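You operate a simulated robot arm through the tools that you are given. There is no shell and no other tool. Be economical: measure what you need, move in short steps, check, and stop when the job is done.

You are at the controls of a simulated robot arm. One attempt, no reset.

Task
Set the mould board as the plan card says, then put the card in the blue tray.
Fine: leave the knob for mould 62 as it is.
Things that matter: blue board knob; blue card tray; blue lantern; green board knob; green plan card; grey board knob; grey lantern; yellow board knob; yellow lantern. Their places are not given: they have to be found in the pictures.

Only the result counts: the job must be done as asked and must still hold three seconds after the hand-in. Knocking over, shifting, dropping, spilling or breaking anything else fails it.

Robot
A 7-joint arm with a two-finger parallel gripper, fixed in place. Base frame: the origin is at the foot of the arm, x ahead of it, y to its left, z up; the work surface is at about z = 850. Lengths are in mm, angles in degrees, forces in N, time in s.
Its first joint turns from -166.0 to 166.0 degrees. Payload 4.4 kg.
Tool frame: the origin (TCP) lies between the finger pads and is the grasp point; the fingertips stand 23 mm ahead of it; z points along the fingers, y is the line along which they close. The gripper opens to 94 mm. The fingers are 38 mm wide and 10 mm thick; the gripper's body (54 by 96 mm) begins 39 mm behind the TCP.
Orientation is told as [roll, pitch, yaw] about the base's x, y, z axes, in that order, counted from this pose: with the fingers straight down and closing along the base's y, the tool's x points along the base's -x, its y along +y and its z along -z.

Tools
- The arm moves only by the tool apply_moves. Its argument "increments" is one flat list of numbers, 7 for each row, row after row: the shift along the tool's x, y, z in mm, then the turn, a rotation vector about the tool's x, y, z in degrees, then the finger opening in mm, from 0 to 94. In form: [x, y, z, wx, wy, wz, gripper, x, y, z, wx, wy, wz, gripper, ...]. A call has 1 to 12 rows; each row shifts and turns the commanded pose from where the row before left it, along the tool's axes as they then stand. A row lasts 0.2 s, in which the tool goes at most 50 mm and 8.6 degrees; a call with a longer step from one row to the next is refused whole, and so is a gripper value outside its range. A pose out of reach is approached as far as the arm can. The call stops where the force on the tool passes 40 N (or 10 N more than at its start, if that is more) or the arm is blocked; 0.2 s more then pass. The fingers move at their own pace (about 108 mm/s each) and stop on an object; they squeeze with about 29 N. The grip force told is the motor's: it shows also when the fingers shut on nothing. Time passes only in rows, and 0.2 s behind the last, so rows that do not move let the fingers close. It gives the time, the measured TCP pose, the force on the tool (base axes), the opening and the grip force at its end, in the units of the frame above (readings bear some noise), with the torque about the TCP (base axes, N m) and any sound that the robot's microphone picked up, and new pictures: "pictures" is both (left out), scene, wrist or none.
- Cameras (640 x 400 px; columns grow to the right, rows downward): "scene" is fixed at [401.1, 650.6, 1736.5]; the picture's right is [-0.72, -0.69, 0.00], its down [-0.60, 0.63, -0.49] and it looks along [0.34, -0.36, -0.87] (base axes); focal length 266 px, centre (320, 200). "wrist" rides on the gripper at [86, 16, -75] in the tool frame; the picture's right is [-0.18, 0.98, 0.00], its down [-0.58, -0.11, -0.81] and it looks along [-0.79, -0.15, 0.59] (tool axes); focal length 243 px, centre (320, 200).
- pixel_to_xyz(camera, pixels): for up to 12 pixels [column, row] of the newest picture of that camera ("zoom" is the newest enlarged one), the place [x, y, z] in the base frame of the surface seen there, good to about 2 mm. It takes no simulated time.
- enlarge(camera, box): a new picture of the part [left, top, right, bottom] of that camera's present view, enlarged. It takes no simulated time.
- finish_job(): hands the job in; it is judged then, once.

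Keep the steps short. Do not move on a guess: measure, check each grasp and each placing, and mend mistakes. In all there are 80 turns and 200 pictures (those below and enlarged ones count). Leave the gripper open and the arm clear of the work at the hand-in unless told otherwise, and finish with a single line.

The tools are called after "Emit:" by a JSON object that holds its "api" and its "payload". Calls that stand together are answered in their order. apply_moves: Moves the arm, as the interface text tells. Its arguments: {"type":"object","properties":{"increments":{"type":"array","items":{"type":"number"}},"pictures":{"type":"string","enum":["both","scene","wrist","none"]}},"required":["increments"]} The other tools are called the same way: pixel_to_xyz (camera, pixels) gives the place of the surface under pixels of a picture; enlarge (camera, box) takes an enlarged picture of a part of a camera's view; finish_job () hands the job in.

At the start:

```text
clock: 0.0
ee_pos: [511.0, 327.2, 1428.1]
tool_rot: [0.0, 0.0, 0.0]
ft_force: [0.7, 0.0, -0.3]
wrist_torque: [-0.02, 0.01, 0.01]
gripper_width: 93.9
gripper_force: 0.0
```

scene: 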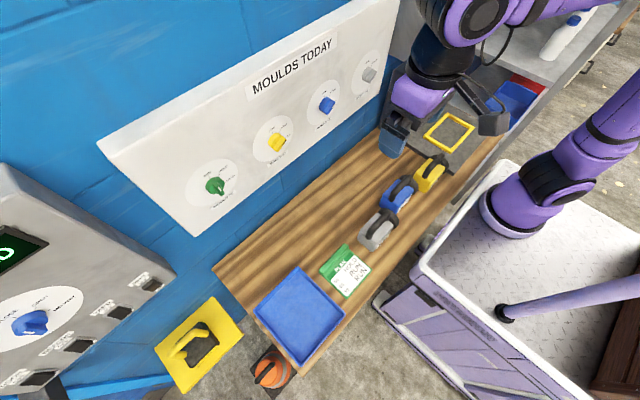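
wrist: 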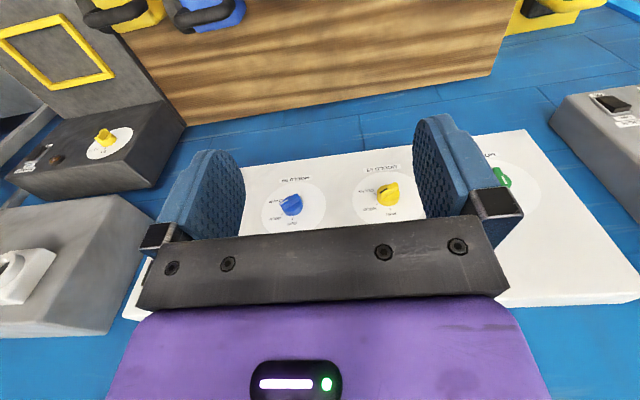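

I see the green card near (345,270) and the board with four knobs. I'll enlarge the card and each part of the board to read them.

Emit:
{"api": "enlarge", "payload": {"camera": "scene", "box": [310, 235, 380, 305]}}

Emit:
{"api": "enlarge", "payload": {"camera": "scene", "box": [180, 110, 300, 220]}}

Emit:
{"api": "enlarge", "payload": {"camera": "scene", "box": [280, 50, 400, 140]}}

```text
5.71 times, centred on (345, 270) of scene
```

zoom: 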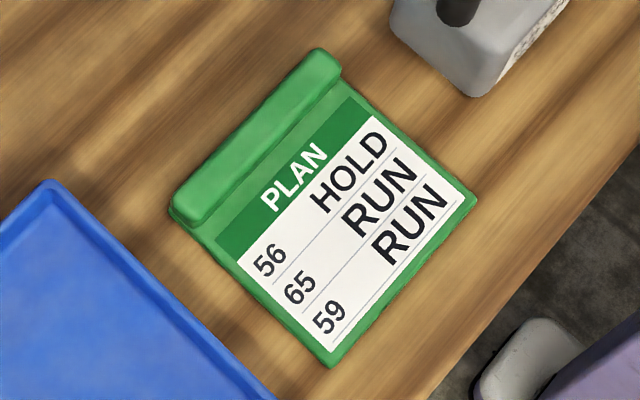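

```text
3.64 times, centred on (240, 165) of scene
```

zoom: 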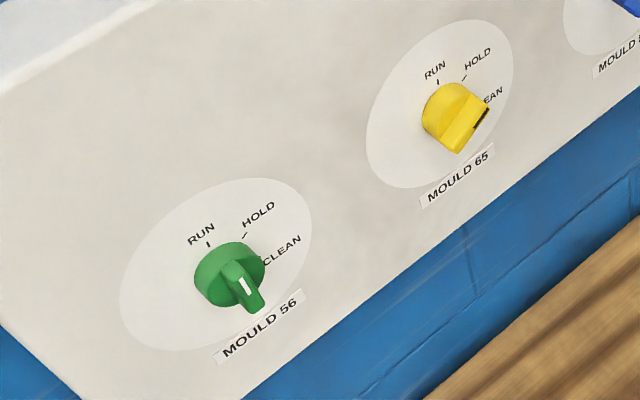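

```text
4.44 times, centred on (340, 95) of scene
```

zoom: 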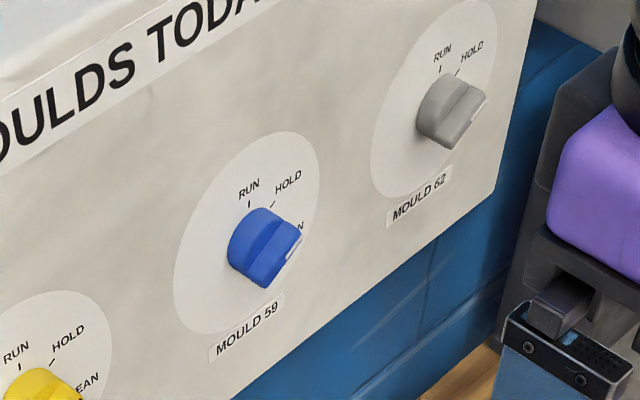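

The card says 56 HOLD, 65 RUN, 59 RUN; all knobs seem turned at or beyond CLEAN. I'll now measure the board plane, knobs, ticks, card and tray.

Emit:
{"api": "pixel_to_xyz", "payload": {"camera": "scene", "pixels": [[110, 146], [196, 228], [370, 40], [165, 160], [250, 140], [340, 80], [215, 185], [276, 143], [327, 105], [369, 74], [300, 140], [380, 95]]}}

Emit:
{"api": "pixel_to_xyz", "payload": {"camera": "scene", "pixels": [[345, 270], [330, 267], [342, 247], [366, 269], [347, 296], [300, 268], [257, 312], [300, 366], [342, 326], [300, 318], [380, 240], [420, 180]]}}

Emit:
{"api": "enlarge", "payload": {"camera": "scene", "box": [190, 155, 254, 215]}}

Emit:
{"api": "enlarge", "payload": {"camera": "wrist", "box": [240, 150, 520, 250]}}

```text
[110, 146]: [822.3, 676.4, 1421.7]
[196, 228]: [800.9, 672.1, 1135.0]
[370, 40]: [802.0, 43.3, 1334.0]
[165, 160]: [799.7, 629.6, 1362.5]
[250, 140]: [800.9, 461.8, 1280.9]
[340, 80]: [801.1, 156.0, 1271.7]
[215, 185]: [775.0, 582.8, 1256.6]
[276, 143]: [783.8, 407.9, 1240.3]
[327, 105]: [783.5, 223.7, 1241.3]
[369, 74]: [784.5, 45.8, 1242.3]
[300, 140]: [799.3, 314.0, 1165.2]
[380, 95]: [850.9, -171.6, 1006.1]
```

```text
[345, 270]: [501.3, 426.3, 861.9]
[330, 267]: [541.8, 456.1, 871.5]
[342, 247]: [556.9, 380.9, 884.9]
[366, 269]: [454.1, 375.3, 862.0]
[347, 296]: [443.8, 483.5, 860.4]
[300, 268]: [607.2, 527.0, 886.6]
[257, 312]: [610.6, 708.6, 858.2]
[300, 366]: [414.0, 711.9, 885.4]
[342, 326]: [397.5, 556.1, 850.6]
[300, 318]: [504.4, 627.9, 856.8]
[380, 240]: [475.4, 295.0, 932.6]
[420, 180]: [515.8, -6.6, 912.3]
```

```text
6.67 times, centred on (222, 185) of scene
```

zoom: 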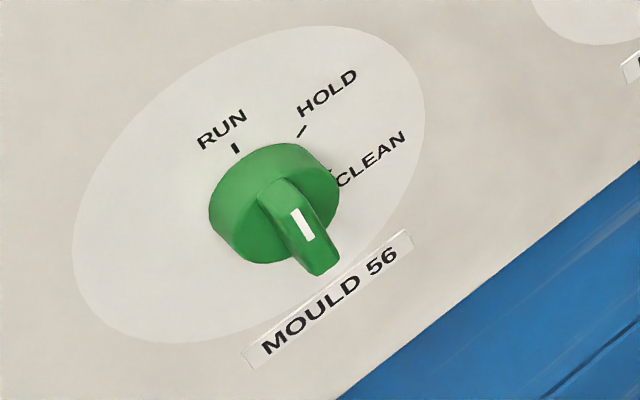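

```text
2.29 times, centred on (380, 200) of wrist
```

zoom: 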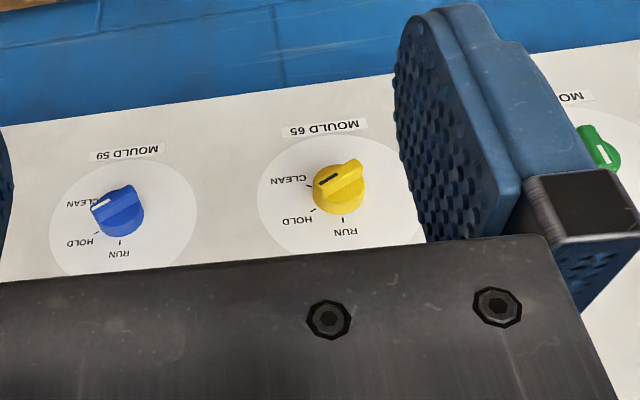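

The board is upright at x≈800, with knobs at z≈1243 and y≈582, 408, 224, 46. I'll tilt the tool 90° about its y so the fingers point at the board (+x), rotating in place.

Emit:
{"api": "apply_moves", "payload": {"increments": [0, 0, 0, 0, -8.2, 0, 94, 0, 0, 0, 0, -8.2, 0, 94, 0, 0, 0, 0, -8.2, 0, 94, 0, 0, 0, 0, -8.2, 0, 94, 0, 0, 0, 0, -8.2, 0, 94, 0, 0, 0, 0, -8.2, 0, 94, 0, 0, 0, 0, -8.2, 0, 94, 0, 0, 0, 0, -8.2, 0, 94, 0, 0, 0, 0, -8.2, 0, 94, 0, 0, 0, 0, -8.2, 0, 94, 0, 0, 0, 0, -8.0, 0, 94]}}

```text
clock: 2.4
ee_pos: [510.9, 327.6, 1427.8]
tool_rot: [167.6, -90.0, -167.5]
ft_force: [-0.4, 0.0, 0.4]
wrist_torque: [-0.03, 0.0, -0.01]
gripper_width: 94.1
gripper_force: 0.1
```

scene: 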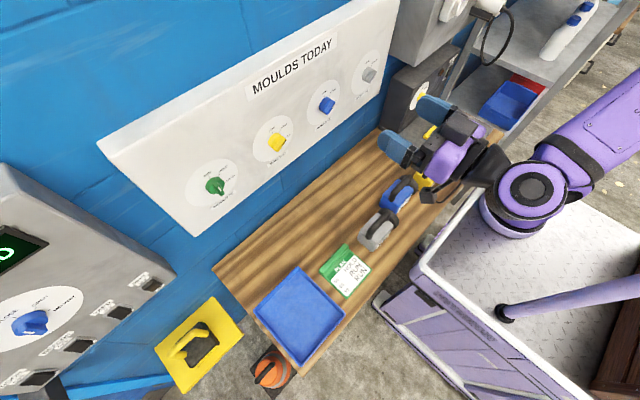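
wrist: 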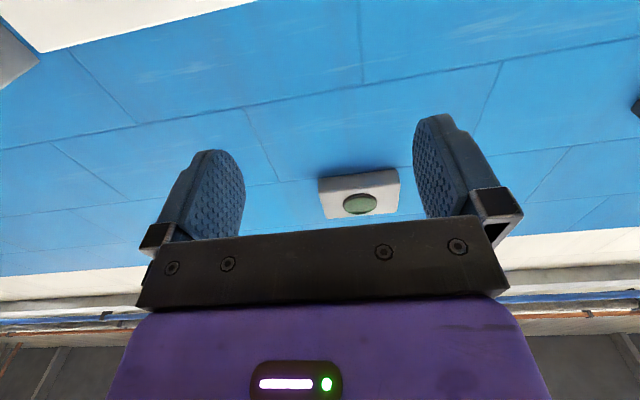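

Pose reached: tool x is now down, y left, z toward the board. I'll go in front of the yellow knob, at x≈650.

Emit:
{"api": "apply_moves", "payload": {"increments": [37, 16, 28, 0, 0, 0, 94, 37, 16, 28, 0, 0, 0, 94, 37, 16, 28, 0, 0, 0, 94, 37, 16, 28, 0, 0, 0, 94, 37, 16, 28, 0, 0, 0, 94]}}

Emit:
{"api": "enlarge", "payload": {"camera": "scene", "box": [244, 115, 308, 175]}}

```text
clock: 3.6
ee_pos: [651.0, 406.7, 1242.5]
tool_rot: [138.2, -90.0, -138.2]
ft_force: [-1.3, -0.2, 2.0]
wrist_torque: [0.01, 0.07, 0.01]
gripper_width: 94.1
gripper_force: 0.0
```

scene: 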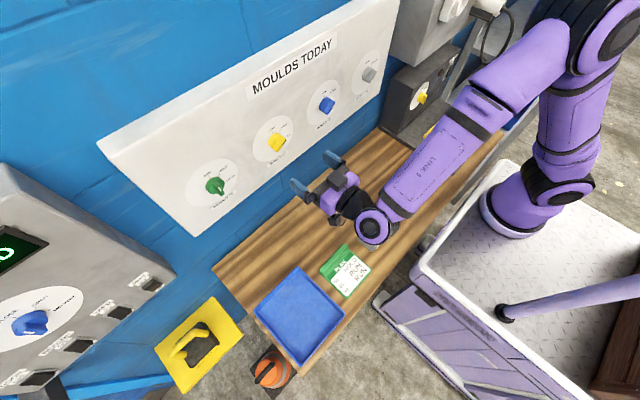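
wrist: 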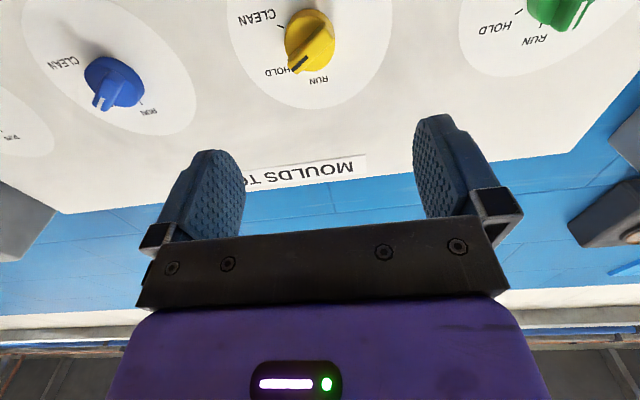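

```text
6.67 times, centred on (276, 145) of scene
```

zoom: 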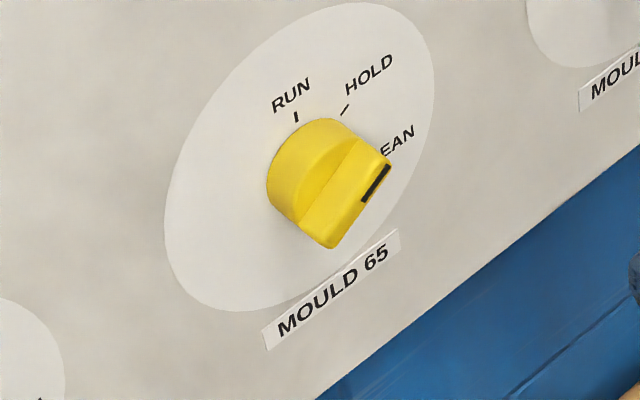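

To work out the fin directions I'll measure points on the yellow knob: the mark, the fin ends and the printed ticks.

Emit:
{"api": "pixel_to_xyz", "payload": {"camera": "zoom", "pixels": [[387, 168], [375, 184], [365, 200], [345, 228], [330, 243], [352, 160], [320, 200], [310, 170], [296, 118], [345, 110], [365, 72], [300, 95]]}}

Emit:
{"api": "enlarge", "payload": {"camera": "wrist", "box": [230, 0, 390, 100]}}

```text
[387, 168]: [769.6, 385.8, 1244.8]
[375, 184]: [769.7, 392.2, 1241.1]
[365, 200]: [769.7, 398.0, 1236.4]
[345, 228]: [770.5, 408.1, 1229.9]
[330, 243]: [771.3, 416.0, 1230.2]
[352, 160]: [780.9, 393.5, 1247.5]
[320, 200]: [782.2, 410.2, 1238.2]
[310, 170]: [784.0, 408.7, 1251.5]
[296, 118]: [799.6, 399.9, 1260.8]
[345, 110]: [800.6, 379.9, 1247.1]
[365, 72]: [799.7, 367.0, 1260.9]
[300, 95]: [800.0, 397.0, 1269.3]
```

```text
4.00 times, centred on (310, 50) of wrist
```

zoom: 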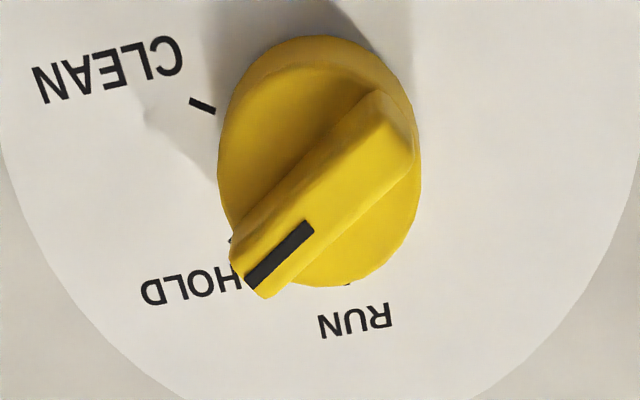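

Now the same from the wrist close-up, where all three ticks show.

Emit:
{"api": "pixel_to_xyz", "payload": {"camera": "zoom", "pixels": [[192, 101], [212, 110], [230, 240], [348, 284], [250, 282], [310, 226], [375, 95], [410, 160], [265, 295], [232, 262], [320, 170], [330, 190]]}}

Emit:
{"api": "pixel_to_xyz", "payload": {"camera": "scene", "pixels": [[273, 127], [274, 125], [278, 126.5], [277.5, 127.5], [260, 155], [268, 162], [287, 117], [296, 130], [289, 147]]}}

```text
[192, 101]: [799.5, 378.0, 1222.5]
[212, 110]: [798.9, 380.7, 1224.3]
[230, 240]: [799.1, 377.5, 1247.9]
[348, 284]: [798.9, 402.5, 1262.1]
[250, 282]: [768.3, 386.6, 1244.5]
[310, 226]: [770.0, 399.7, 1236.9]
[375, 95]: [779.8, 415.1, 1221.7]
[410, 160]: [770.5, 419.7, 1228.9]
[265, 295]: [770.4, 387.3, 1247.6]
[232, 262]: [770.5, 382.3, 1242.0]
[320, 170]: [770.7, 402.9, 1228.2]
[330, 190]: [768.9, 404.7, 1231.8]
```

```text
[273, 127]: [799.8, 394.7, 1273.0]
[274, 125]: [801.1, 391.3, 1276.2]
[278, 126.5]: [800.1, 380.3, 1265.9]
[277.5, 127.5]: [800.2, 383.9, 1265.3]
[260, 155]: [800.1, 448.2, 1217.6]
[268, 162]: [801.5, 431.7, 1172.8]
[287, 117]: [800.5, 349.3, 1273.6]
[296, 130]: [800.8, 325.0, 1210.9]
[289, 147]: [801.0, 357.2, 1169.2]
```

The ticks, seen from the knob centre (y≈401, z≈1236), sit at about 0° (RUN), 60° (HOLD) and 120° (CLEAN). The yellow pointer is at about 60°, which is HOLD, so it needs −60° about +x. I'll centre on the axis and turn the tool +60° so it closes across the fin.

Emit:
{"api": "apply_moves", "payload": {"increments": [6.5, -6, 0, 0, 0, 0, 94, 0, 0, 0, 0, 0, 7.5, 94, 0, 0, 0, 0, 0, 7.5, 94, 0, 0, 0, 0, 0, 7.5, 94, 0, 0, 0, 0, 0, 7.5, 94, 0, 0, 0, 0, 0, 7.5, 94, 0, 0, 0, 0, 0, 7.5, 94, 0, 0, 0, 0, 0, 7.5, 94, 0, 0, 0, 0, 0, 7.5, 94, 0, 0, 40, 0, 0, 0, 94, 0, 0, 20, 0, 0, 0, 94]}}

```text
clock: 6.0
ee_pos: [720.9, 402.7, 1240.9]
tool_rot: [90.0, -30.1, -89.9]
ft_force: [0.3, 0.3, 0.9]
wrist_torque: [-0.01, 0.03, 0.01]
gripper_width: 93.9
gripper_force: 0.0
out of reach, approached as far as the arm can: row 9
```

scene: 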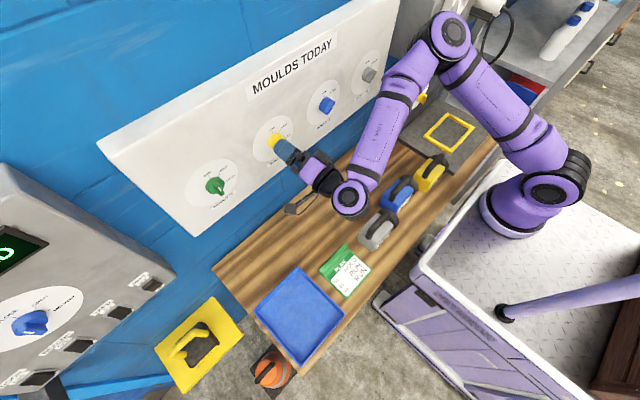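
wrist: 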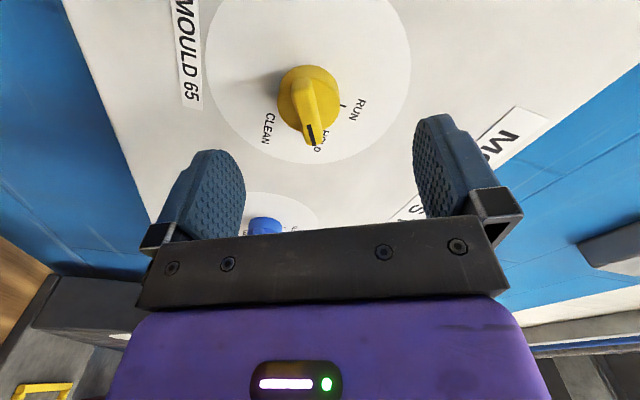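

Row 9 was flagged, and the readings are about 5–10 mm from what I expected. I'll let it settle without moving and look again.

Emit:
{"api": "apply_moves", "payload": {"increments": [0, 0, 0, 0, 0, 0, 94, 0, 0, 0, 0, 0, 0, 94], "pictures": "wrist"}}

Emit:
{"api": "enlarge", "payload": {"camera": "wrist", "box": [250, 50, 378, 160]}}

```text
clock: 6.6
ee_pos: [719.5, 404.2, 1241.5]
tool_rot: [90.0, -30.0, -90.0]
ft_force: [-0.1, 0.2, -0.3]
wrist_torque: [-0.02, 0.03, 0.03]
gripper_width: 94.1
gripper_force: 0.0
```

wrist: 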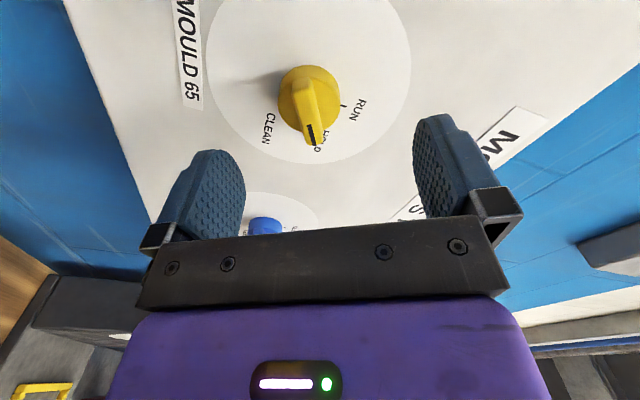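

```text
3.64 times, centred on (314, 105) of wrist
```

zoom: 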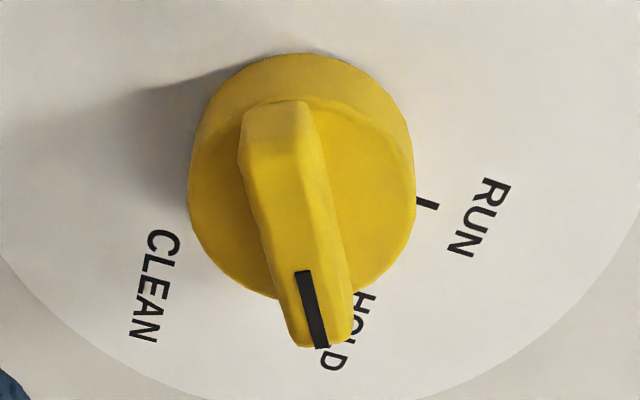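

I'll measure the fin and ticks from this closer view.

Emit:
{"api": "pixel_to_xyz", "payload": {"camera": "zoom", "pixels": [[303, 275], [320, 345], [275, 102], [275, 140], [262, 170], [318, 190], [290, 335], [350, 335], [417, 198], [436, 207], [258, 200], [325, 220]]}}

Emit:
{"api": "apply_moves", "payload": {"increments": [0, 0, 0, 0, 0, 0, 94], "pictures": "none"}}

```text
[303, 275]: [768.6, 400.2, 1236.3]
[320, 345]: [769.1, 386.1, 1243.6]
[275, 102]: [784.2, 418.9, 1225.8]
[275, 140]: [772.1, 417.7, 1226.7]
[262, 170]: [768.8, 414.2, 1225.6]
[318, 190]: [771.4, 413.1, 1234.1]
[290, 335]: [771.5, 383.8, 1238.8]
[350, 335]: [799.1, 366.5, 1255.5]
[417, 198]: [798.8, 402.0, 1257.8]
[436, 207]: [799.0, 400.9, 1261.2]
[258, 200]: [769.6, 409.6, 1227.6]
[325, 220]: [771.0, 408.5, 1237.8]
```

```text
clock: 7.0
ee_pos: [720.8, 404.5, 1241.3]
tool_rot: [90.0, -30.0, -90.0]
ft_force: [-0.2, -0.2, -0.3]
wrist_torque: [-0.03, 0.0, 0.01]
gripper_width: 94.1
gripper_force: 0.0
```

The fin centre is at (y 401.3, z 1235.5). I'll correct by −6.3 mm along tool y, go in 35 mm, and look before closing.

Emit:
{"api": "apply_moves", "payload": {"increments": [0.4, -6.2, 0, 0, 0, 0, 94, 0, 0, 18, 0, 0, 0, 94, 0, 0, 17, 0, 0, 0, 94, 0, 0, 0, 0, 0, 0, 94]}}

```text
clock: 8.0
ee_pos: [755.1, 401.6, 1236.6]
tool_rot: [90.0, -30.0, -89.8]
ft_force: [0.4, -0.2, -0.1]
wrist_torque: [-0.02, -0.01, 0.01]
gripper_width: 94.2
gripper_force: 0.0
```

scene: 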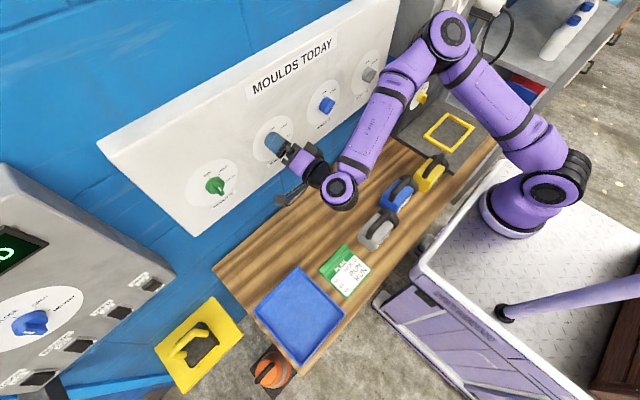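
wrist: 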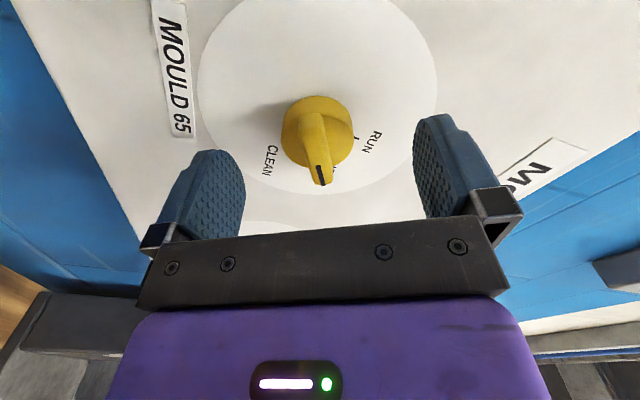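

The knob sits centred between the fingers. I'll close on the fin.

Emit:
{"api": "apply_moves", "payload": {"increments": [0, 0, 0, 0, 0, 0, 30, 0, 0, 0, 0, 0, 0, 30, 0, 0, 0, 0, 0, 0, 14, 0, 0, 0, 0, 0, 0, 0, 0, 0, 0, 0, 0, 0, 0]}}

```text
clock: 9.2
ee_pos: [755.5, 401.0, 1233.9]
tool_rot: [89.9, -30.0, -89.9]
ft_force: [-10.5, -10.6, -18.4]
wrist_torque: [0.0, -0.04, -0.77]
gripper_width: 12.0
gripper_force: 44.8
```

scene: 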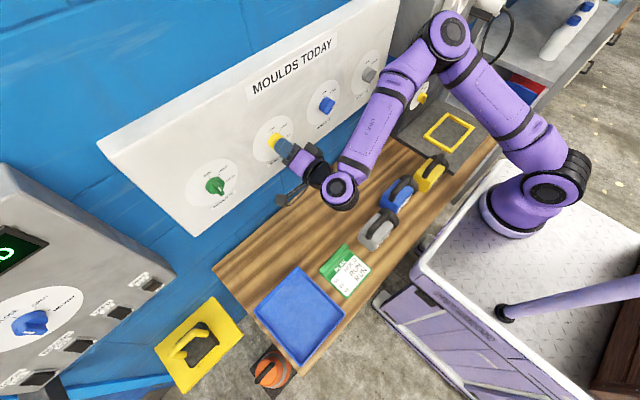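
wrist: 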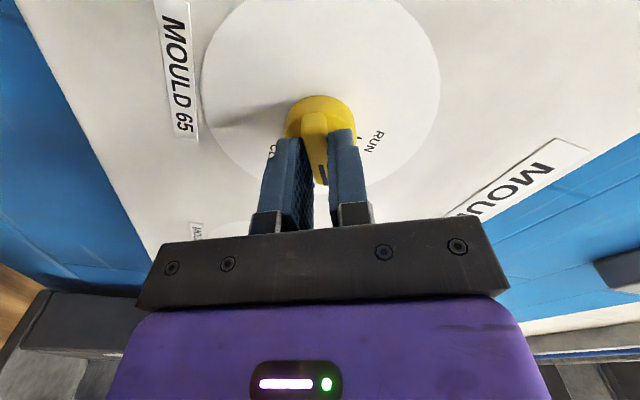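

Gripped at 12 mm wide, with about 21 N sideways along −tool y. I'll shift to relieve that and then check.

Emit:
{"api": "apply_moves", "payload": {"increments": [0, -2, -1, 0, 0, 0, 0, 0, 0, 0, 0, 0, 0, 0], "pictures": "none"}}

```text
clock: 9.8
ee_pos: [755.5, 400.0, 1234.3]
tool_rot: [90.0, -29.9, -90.0]
ft_force: [11.5, 1.8, 0.1]
wrist_torque: [-0.02, 0.74, 1.29]
gripper_width: 11.8
gripper_force: 45.3
```

Sideways force is gone. I'll turn −30° first and check torque and position.

Emit:
{"api": "apply_moves", "payload": {"increments": [0, 0, 0.5, 0, 0, -7.5, 0, 0, 0, 0, 0, 0, -7.5, 0, 0, 0, 0, 0, 0, -7.5, 0, 0, 0, 0, 0, 0, -7.5, 0], "pictures": "wrist"}}

```text
clock: 10.8
ee_pos: [756.3, 400.3, 1234.4]
tool_rot: [90.1, -60.1, -90.0]
ft_force: [14.2, 9.0, 10.2]
wrist_torque: [0.0, -0.09, 0.26]
gripper_width: 11.7
gripper_force: 45.0
```

wrist: 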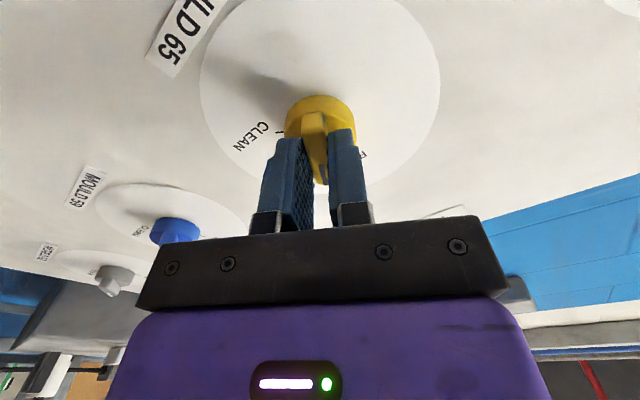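

The knob turns with the tool and forces are low. I'll turn the other 30°.

Emit:
{"api": "apply_moves", "payload": {"increments": [0, 0, 0, 0, 0, -7.5, 0, 0, 0, 0, 0, 0, -7.5, 0, 0, 0, 0, 0, 0, -7.5, 0, 0, 0, 0, 0, 0, -7.5, 0, 0, 0, 0, 0, 0, 0, 0], "pictures": "wrist"}}

```text
clock: 12.0
ee_pos: [755.3, 401.2, 1234.0]
tool_rot: [-147.5, -89.9, 147.4]
ft_force: [21.6, 13.4, 20.9]
wrist_torque: [0.04, -1.03, 0.22]
gripper_width: 11.6
gripper_force: 45.2
```

wrist: 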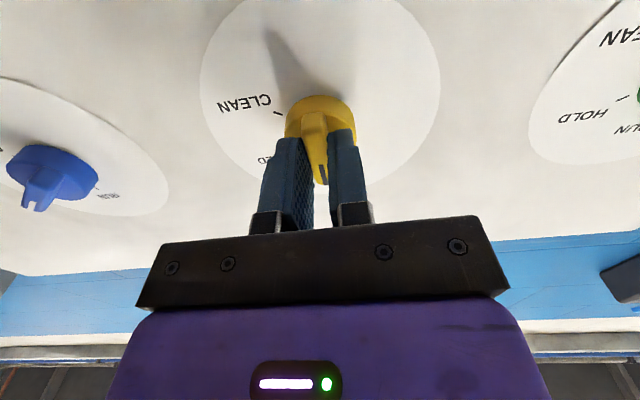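

Tool turned −60°. I'll open, back off 80 mm and inspect the yellow knob.

Emit:
{"api": "apply_moves", "payload": {"increments": [-1, 1, 1, 0, 0, 0, 0, 0, 0, 0, 0, 0, 0, 30, 0, 0, 0, 0, 0, 0, 94, 0, 0, 0, 0, 0, 0, 94, 0, 0, -40, 0, 0, 0, 94, 0, 0, -40, 0, 0, 0, 94, 0, 0, 0, 0, 0, 0, 94]}}

Emit:
{"api": "enlarge", "payload": {"camera": "wrist", "box": [230, 0, 390, 100]}}

Emit:
{"api": "enlarge", "payload": {"camera": "scene", "box": [244, 115, 308, 175]}}

```text
clock: 13.6
ee_pos: [675.8, 400.3, 1233.3]
tool_rot: [-65.6, -90.1, 65.7]
ft_force: [0.4, 0.5, 0.3]
wrist_torque: [-0.01, 0.02, -0.02]
gripper_width: 94.1
gripper_force: 0.0
```

scene: 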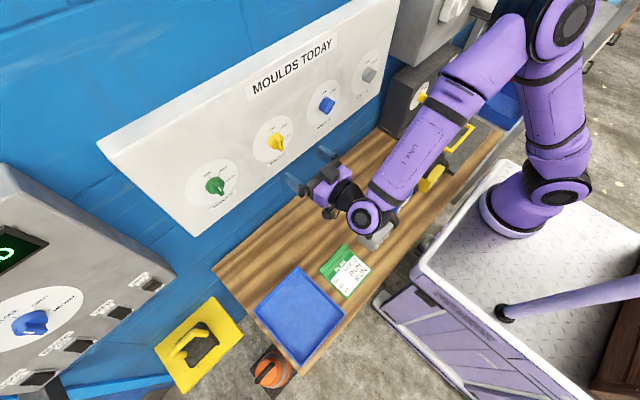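
wrist: 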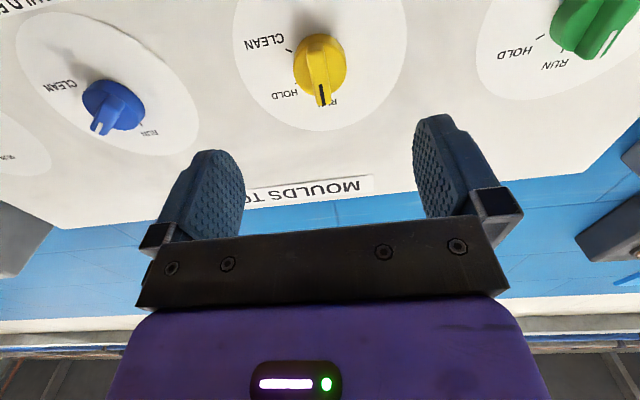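

```text
4.00 times, centred on (310, 50) of wrist
```

zoom: 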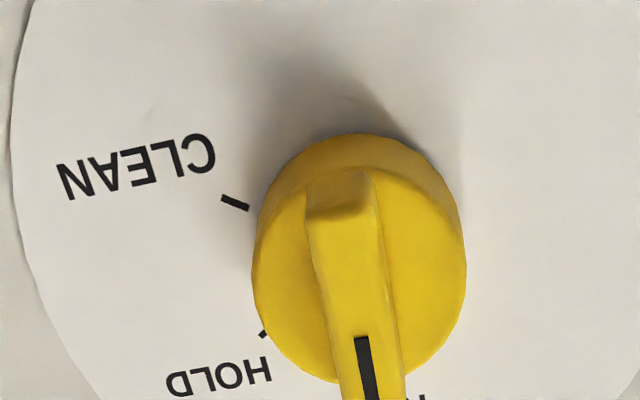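

```text
6.67 times, centred on (276, 145) of scene
```

zoom: 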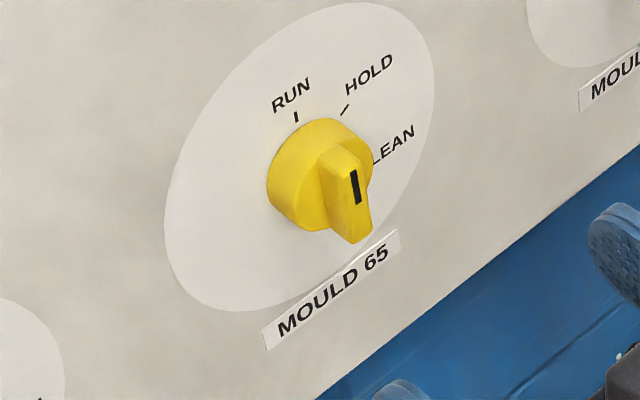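

I'll measure the yellow mark, and enlarge green in the wrist view and blue in the scene view.

Emit:
{"api": "pixel_to_xyz", "payload": {"camera": "zoom", "pixels": [[353.5, 173], [358, 202], [296, 113], [296, 121], [340, 148], [355, 240]]}}

Emit:
{"api": "enlarge", "payload": {"camera": "wrist", "box": [70, 60, 170, 150]}}

```text
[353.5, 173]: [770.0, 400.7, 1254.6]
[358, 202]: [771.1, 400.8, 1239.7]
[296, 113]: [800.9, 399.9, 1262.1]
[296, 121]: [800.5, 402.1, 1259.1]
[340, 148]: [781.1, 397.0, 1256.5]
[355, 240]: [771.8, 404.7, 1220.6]
```

```text
4.44 times, centred on (120, 105) of wrist
```

zoom: 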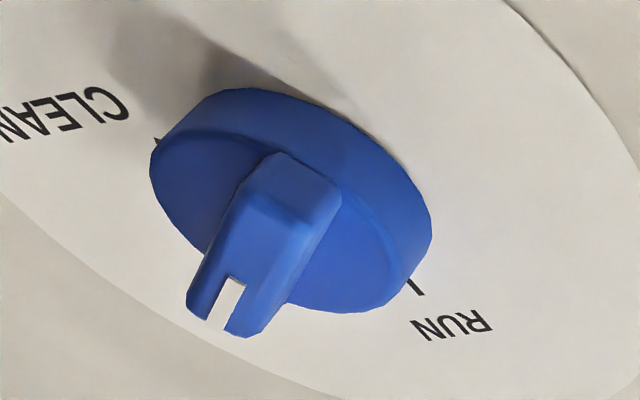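

Yellow's mark is vertical, pointing at RUN. Now blue's fin.

Emit:
{"api": "pixel_to_xyz", "payload": {"camera": "zoom", "pixels": [[236, 283], [217, 325], [195, 308], [240, 335], [265, 155], [338, 190], [265, 200], [325, 225], [158, 142], [415, 288]]}}

Emit:
{"api": "enlarge", "payload": {"camera": "wrist", "box": [520, 0, 640, 80]}}

```text
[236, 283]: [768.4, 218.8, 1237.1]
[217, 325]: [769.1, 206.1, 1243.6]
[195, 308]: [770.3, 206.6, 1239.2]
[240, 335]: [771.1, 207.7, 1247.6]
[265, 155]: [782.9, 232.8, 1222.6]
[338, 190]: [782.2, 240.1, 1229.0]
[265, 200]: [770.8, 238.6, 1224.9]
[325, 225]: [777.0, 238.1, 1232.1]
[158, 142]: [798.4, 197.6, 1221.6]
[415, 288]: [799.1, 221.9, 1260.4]
```

```text
5.00 times, centred on (580, 40) of wrist
```

zoom: 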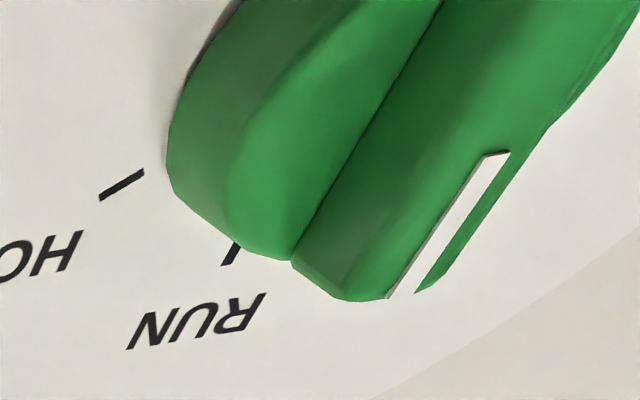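

Blue is also at HOLD (~62°), centre (221.5, 1235.5). Now green.

Emit:
{"api": "pixel_to_xyz", "payload": {"camera": "zoom", "pixels": [[493, 158], [402, 294], [238, 245], [230, 262], [105, 195], [140, 173], [300, 262], [540, 110], [460, 20]]}}

Emit:
{"api": "enlarge", "payload": {"camera": "scene", "box": [190, 155, 254, 215]}}

```text
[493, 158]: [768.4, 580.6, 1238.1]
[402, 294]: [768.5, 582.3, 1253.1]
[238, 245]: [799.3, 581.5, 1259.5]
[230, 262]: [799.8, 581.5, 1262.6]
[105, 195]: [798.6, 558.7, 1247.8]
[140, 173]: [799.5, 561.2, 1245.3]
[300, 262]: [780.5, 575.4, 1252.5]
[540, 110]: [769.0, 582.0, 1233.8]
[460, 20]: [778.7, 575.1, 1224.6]
```

```text
6.67 times, centred on (222, 185) of scene
```

zoom: 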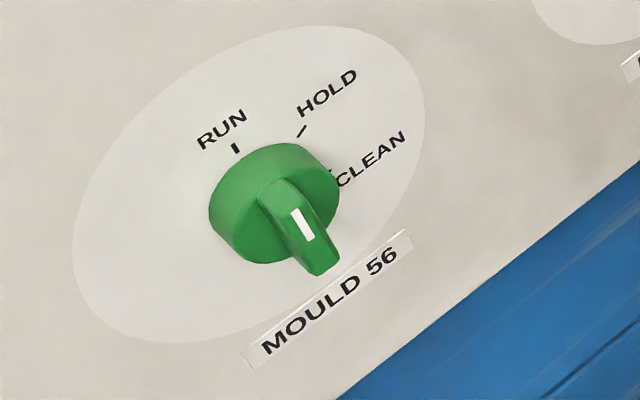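

Green is at RUN (centre 581.3, 1235.5), so it needs +60° to HOLD. Blue comes first: I'll shift right by 179 mm, turn +60°, settle and read.

Emit:
{"api": "apply_moves", "payload": {"increments": [-2, -45, 0, 0, 0, 0, 94, 0, -45, 0, 0, 0, 0, 94, 0, -45, 0, 0, 0, 0, 94, 0, -44, 0, 0, 0, 7.5, 94, 0, 0, 0, 0, 0, 7.5, 94, 0, 0, 0, 0, 0, 7.5, 94, 0, 0, 0, 0, 0, 7.5, 94, 0, 0, 0, 0, 0, 7.5, 94, 0, 0, 0, 0, 0, 7.5, 94, 0, 0, 0, 0, 0, 7.5, 94, 0, 0, 0, 0, 0, 7.5, 94, 0, 0, 0, 0, 0, 0, 94]}}

```text
clock: 16.2
ee_pos: [673.8, 228.3, 1238.1]
tool_rot: [90.1, -30.0, -89.8]
ft_force: [0.4, -0.4, 0.0]
wrist_torque: [-0.02, 0.0, 0.0]
gripper_width: 94.1
gripper_force: 0.0
```

scene: 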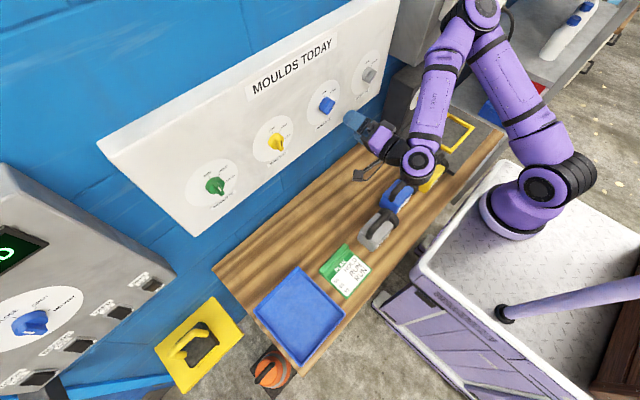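
wrist: 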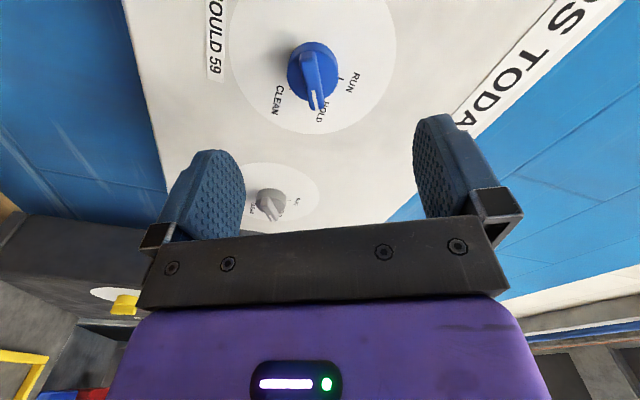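

I'm at (228.3, 1238.1) and want about (220.8, 1234.7). I'll correct, advance partway and recheck.

Emit:
{"api": "apply_moves", "payload": {"increments": [-4.8, -6.7, 0, 0, 0, 0, 94, 0, 0, 45, 0, 0, 0, 94, 0, 0, 0, 0, 0, 0, 94], "pictures": "wrist"}}

Emit:
{"api": "apply_moves", "payload": {"increments": [0, 0, 0, 0, 0, 0, 94], "pictures": "none"}}

```text
clock: 17.2
ee_pos: [700.4, 248.5, 1234.5]
tool_rot: [89.3, -30.2, -87.5]
ft_force: [-2.4, -1.9, -0.7]
wrist_torque: [-0.01, -0.06, 0.07]
gripper_width: 93.8
gripper_force: 0.0
stopped in row 3: the arm was blocked; the commanded pose is now the measured one
```

wrist: 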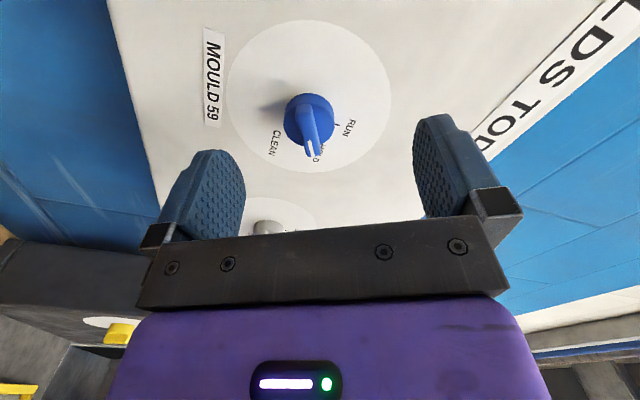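

```text
clock: 17.6
ee_pos: [688.1, 257.0, 1229.3]
tool_rot: [87.2, -30.0, -82.2]
ft_force: [3.8, -5.3, 0.3]
wrist_torque: [-0.02, -0.05, 0.42]
gripper_width: 94.2
gripper_force: 0.2
stopped in row 1: the arm was blocked; the commanded pose is now the measured one
```

The arm reports blocked and is drifting to +y. I'll look at the scene before moving further.

Emit:
{"api": "enlarge", "payload": {"camera": "scene", "box": [240, 0, 600, 260]}}

Emit:
{"api": "enlarge", "payload": {"camera": "wrist", "box": [0, 0, 640, 400]}}

```text
1.54 times, centred on (420, 130) of scene
```

zoom: 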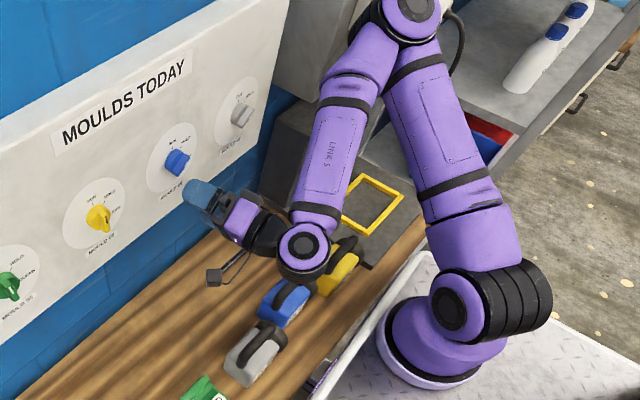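

```text
1.00 times, centred on (320, 200) of wrist (not enlarged: the box is as wide or as high as the picture)
```

zoom: 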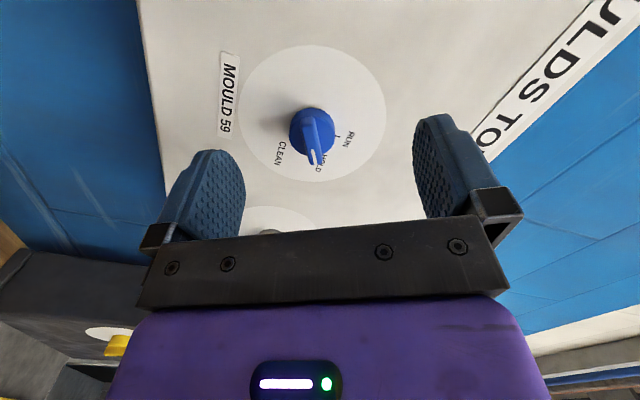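

The elbow has swung right and low with this wrist turn, and probably touches the cabinet on the right. I'll retreat: back off, shift left and undo the wrist turn in small steps.

Emit:
{"api": "apply_moves", "payload": {"increments": [10, 6, -15, 0, 0, 0, 94, 10, 6, -15, 0, 0, 0, 94, 10, 6, -10, 0, 0, 0, 94, 0, 0, 0, 0, 0, 0, 94], "pictures": "scene"}}

```text
clock: 18.1
ee_pos: [714.4, -7.7, 1251.1]
tool_rot: [86.3, -17.7, -96.0]
ft_force: [5.1, -19.7, -5.6]
wrist_torque: [0.0, -0.34, 1.11]
gripper_width: 94.1
gripper_force: 0.1
stopped in row 2: the arm was blocked; the commanded pose is now the measured one
```

scene: 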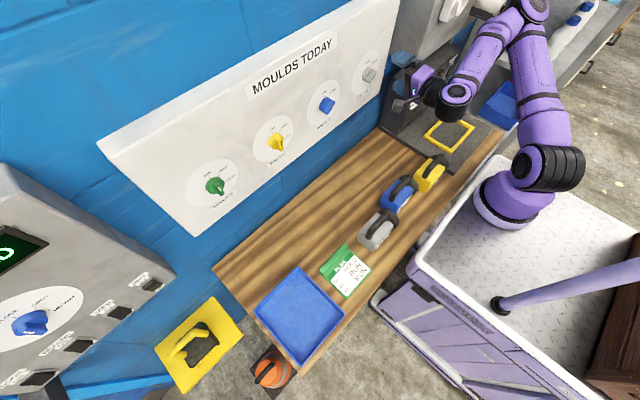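

The arm jumped far to the right (y≈−8), apparently an internal joint reconfiguration. I'll look closely before commanding anything.

Emit:
{"api": "enlarge", "payload": {"camera": "scene", "box": [340, 0, 540, 150]}}

Emit:
{"api": "enlarge", "payload": {"camera": "wrist", "box": [0, 0, 640, 400]}}

```text
2.67 times, centred on (440, 75) of scene
```

zoom: 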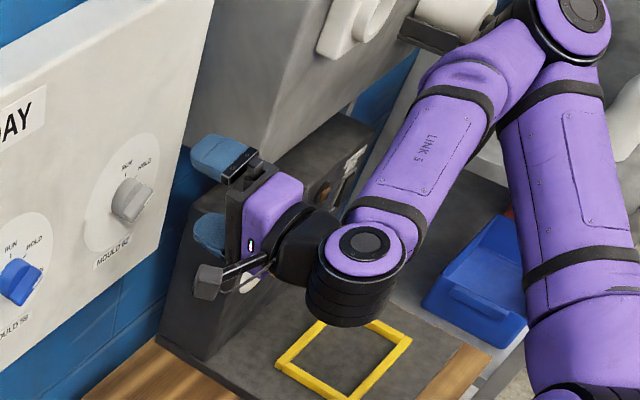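

```text
1.00 times, centred on (320, 200) of wrist (not enlarged: the box is as wide or as high as the picture)
```

zoom: 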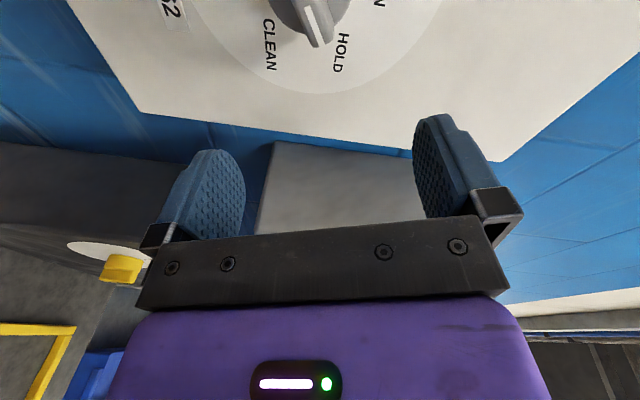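

The grey knob and surroundings look undisturbed. I'll take one small step: back and left.

Emit:
{"api": "apply_moves", "payload": {"increments": [10, 3, -15, 0, 0, 0, 94], "pictures": "none"}}

```text
clock: 18.7
ee_pos: [657.1, 123.4, 1249.8]
tool_rot: [88.3, -23.4, -91.4]
ft_force: [1.4, -4.2, -0.1]
wrist_torque: [-0.01, -0.01, 0.2]
gripper_width: 94.0
gripper_force: 0.0
out of reach, approached as far as the arm can: row 1
stopped in row 1: the arm was blocked; the commanded pose is now the measured one
```

It's still settling. I'll hold still and read.

Emit:
{"api": "apply_moves", "payload": {"increments": [0, 0, 0, 0, 0, 0, 94, 0, 0, 0, 0, 0, 0, 94], "pictures": "scene"}}

```text
clock: 19.3
ee_pos: [664.0, 110.6, 1248.1]
tool_rot: [88.6, -23.4, -92.6]
ft_force: [-0.1, -0.9, 0.0]
wrist_torque: [0.03, -0.01, -0.02]
gripper_width: 93.7
gripper_force: 0.1
```

scene: 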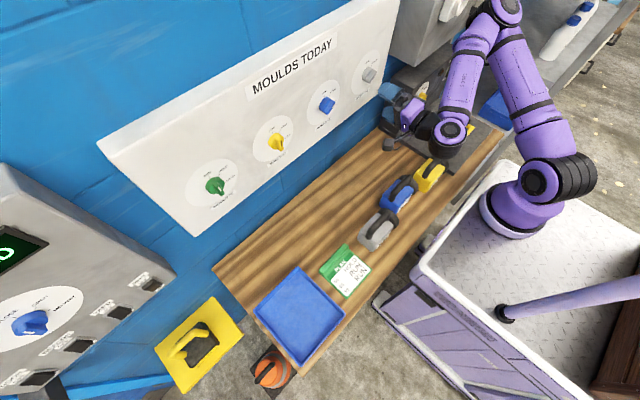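

It's free now. I'll undo the wrist turn gradually, three rows with a slight pull-back, then check.

Emit:
{"api": "apply_moves", "payload": {"increments": [0, 0, -8, 0, 0, -7.4, 94, 0, 0, -8, 0, 0, -7.4, 94, 0, 0, -8, 0, 0, -7.4, 94, 0, 0, 0, 0, 0, 0, 94], "pictures": "scene"}}

```text
clock: 20.3
ee_pos: [651.3, 124.8, 1254.8]
tool_rot: [88.1, -45.6, -91.8]
ft_force: [-0.3, -0.2, -0.2]
wrist_torque: [0.01, -0.02, 0.01]
gripper_width: 94.2
gripper_force: 0.0
out of reach, approached as far as the arm can: row 1, 2, 3
```

scene: 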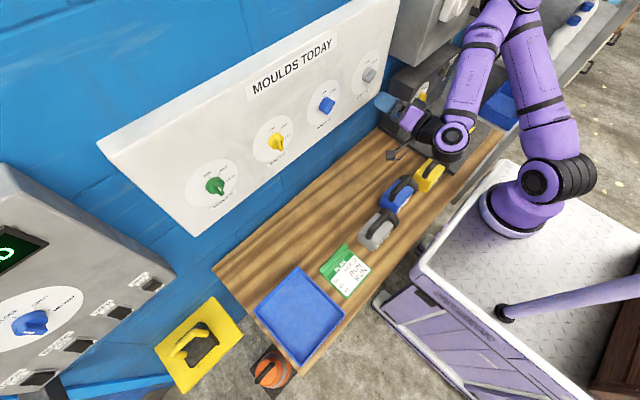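

Good so far. I'll undo the remaining ~45° in three-row steps.

Emit:
{"api": "apply_moves", "payload": {"increments": [0, 0, 0, 0, 0, -7.4, 94, 0, 0, 0, 0, 0, -7.4, 94, 0, 0, 0, 0, 0, -7.4, 94, 0, 0, 0, 0, 0, 0, 94], "pictures": "none"}}

Emit:
{"api": "apply_moves", "payload": {"increments": [0, 0, 0, 0, 0, -7.4, 94, 0, 0, 0, 0, 0, -7.4, 94, 0, 0, 0, 0, 0, -7.4, 94, 0, 0, 0, 0, 0, 0, 94], "pictures": "scene"}}

```text
clock: 21.3
ee_pos: [651.5, 124.1, 1252.8]
tool_rot: [86.6, -67.9, -89.8]
ft_force: [0.7, 0.2, 0.5]
wrist_torque: [0.01, -0.01, -0.03]
gripper_width: 93.8
gripper_force: 0.2
```

```text
clock: 22.3
ee_pos: [651.4, 124.4, 1252.7]
tool_rot: [1.2, -88.7, -4.2]
ft_force: [0.1, -0.3, 1.0]
wrist_torque: [0.03, -0.01, -0.01]
gripper_width: 93.8
gripper_force: 0.1
```

scene: 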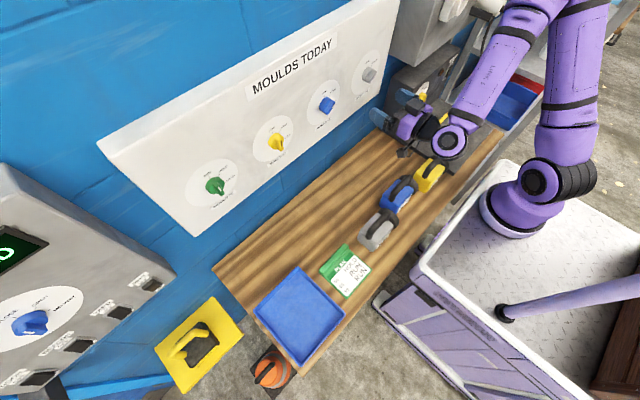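

The arm is back in the good elbow-up posture. For blue I'll avoid the +60° wrist turn: come in at about +30°, squeeze so the pads align the fin to 30°, then turn back to 0°. I'll level the tool and go in front of blue first.

Emit:
{"api": "apply_moves", "payload": {"increments": [0, 0, 0, -3, -1.3, 0, 94, 6, 33, 0, 0, 0, 0, 94, 6, 32, 0, 0, 0, 0, 94, 5, 32, 0, 0, 0, 0, 94, 0, 0, 0, 0, 0, 7.5, 94, 0, 0, 0, 0, 0, 7.5, 94, 0, 0, 0, 0, 0, 7.5, 94, 0, 0, 0, 0, 0, 7.5, 94, 0, 0, 0, 0, 0, 0, 94]}}

Emit:
{"api": "apply_moves", "payload": {"increments": [0, 0, 0, 0, 0, 0, 94, 0, 0, 0, 0, 0, 0, 94], "pictures": "none"}}

```text
clock: 24.3
ee_pos: [656.8, 226.8, 1239.7]
tool_rot: [90.1, -59.9, -90.1]
ft_force: [-0.9, -0.1, 0.1]
wrist_torque: [0.02, 0.01, -0.02]
gripper_width: 94.2
gripper_force: 0.1
out of reach, approached as far as the arm can: row 1
```

scene: 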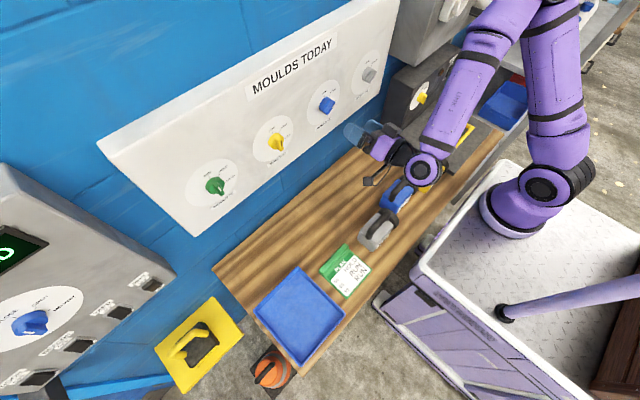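
wrist: 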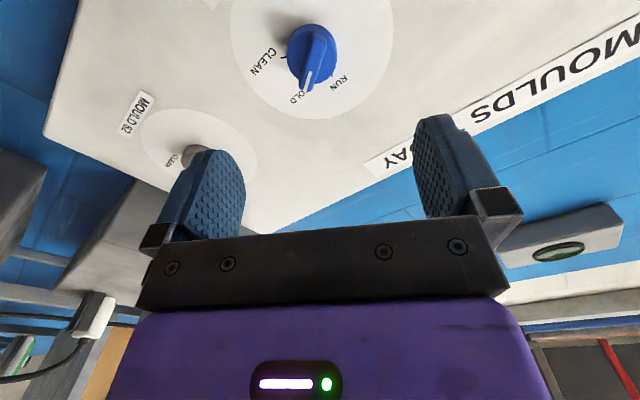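

```text
clock: 24.9
ee_pos: [656.6, 226.0, 1239.5]
tool_rot: [90.1, -59.9, -90.1]
ft_force: [0.0, 0.5, -0.8]
wrist_torque: [-0.01, 0.04, -0.02]
gripper_width: 94.3
gripper_force: 0.0
```

Stable at +30°. I'll correct to the blue axis and advance 60 mm, checking for any drift.

Emit:
{"api": "apply_moves", "payload": {"increments": [1.3, -7, 0, 0, 0, 0, 94, 0, 0, 30, 0, 0, 0, 94, 0, 0, 30, 0, 0, 0, 94, 0, 0, 0, 0, 0, 0, 94]}}

```text
clock: 25.9
ee_pos: [717.5, 219.5, 1234.3]
tool_rot: [90.1, -59.9, -90.2]
ft_force: [-0.2, 0.7, -0.1]
wrist_torque: [-0.01, 0.0, 0.02]
gripper_width: 94.0
gripper_force: 0.0
```

scene: 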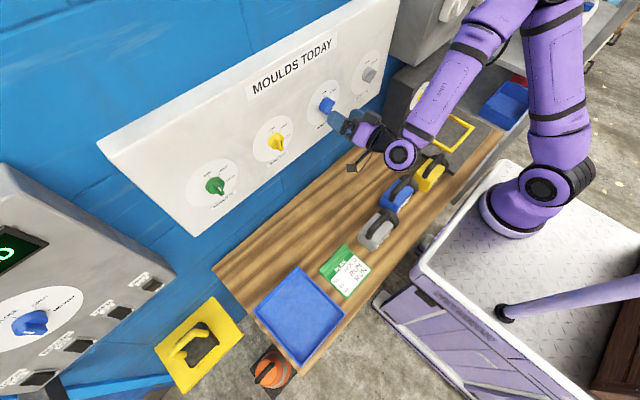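
wrist: 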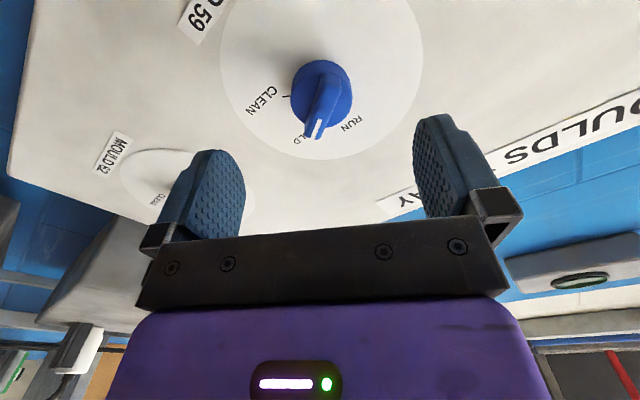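

No drift. I'll go in 38 mm and close slowly on the fin.

Emit:
{"api": "apply_moves", "payload": {"increments": [0, 1, 19, 0, 0, 0, 94, 0, 0, 19, 0, 0, 0, 94, 0, 0, 0, 0, 0, 0, 60, 0, 0, 0, 0, 0, 0, 40, 0, 0, 0, 0, 0, 0, 25, 0, 0, 0, 0, 0, 0, 0, 0, 0, 0, 0, 0, 0, 0, 0, 0, 0, 0, 0, 0, 0]}}

```text
clock: 27.7
ee_pos: [755.4, 221.8, 1235.4]
tool_rot: [90.1, -59.8, -90.3]
ft_force: [1.6, -3.9, -0.9]
wrist_torque: [0.03, -0.18, -0.14]
gripper_width: 12.0
gripper_force: 45.6
```

scene: 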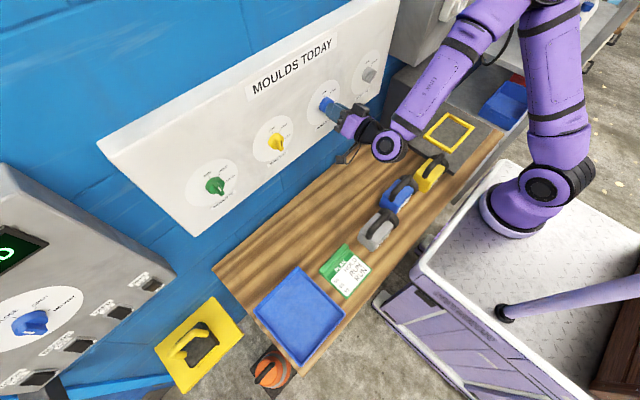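
wrist: 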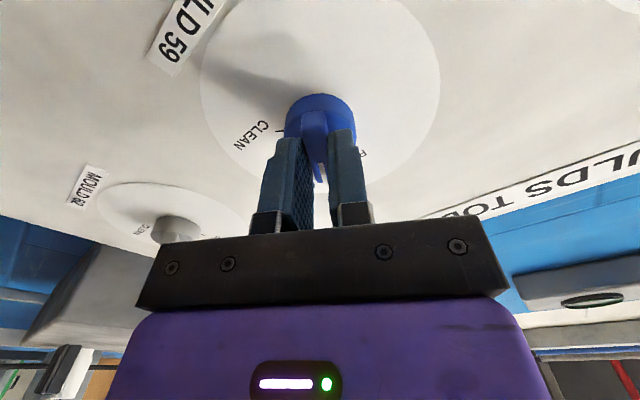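

Closed to 12 mm, so the fin aligned to the pads at 30°, with low force. I'll turn −30° to vertical.

Emit:
{"api": "apply_moves", "payload": {"increments": [0, 0, 0, 0, 0, -7.5, 0, 0, 0, 0, 0, 0, -7.5, 0, 0, 0, 0, 0, 0, -7.5, 0, 0, 0, 0, 0, 0, -7.5, 0, 0, 0, 0, 0, 0, 0, 0], "pictures": "wrist"}}

```text
clock: 28.9
ee_pos: [755.2, 220.9, 1234.8]
tool_rot: [124.1, -89.9, -124.3]
ft_force: [-1.6, -6.3, 3.4]
wrist_torque: [-0.01, -1.06, -0.1]
gripper_width: 12.0
gripper_force: 45.2
```

wrist: 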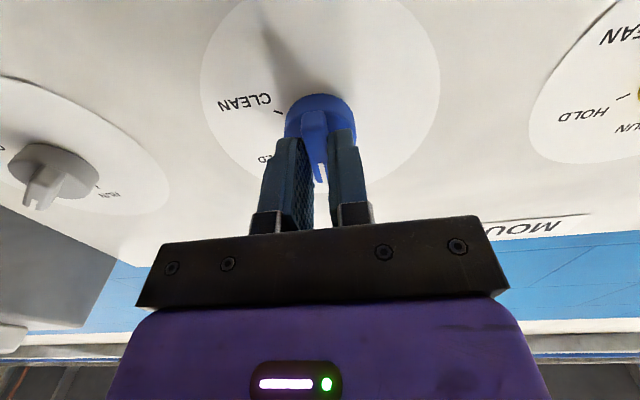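

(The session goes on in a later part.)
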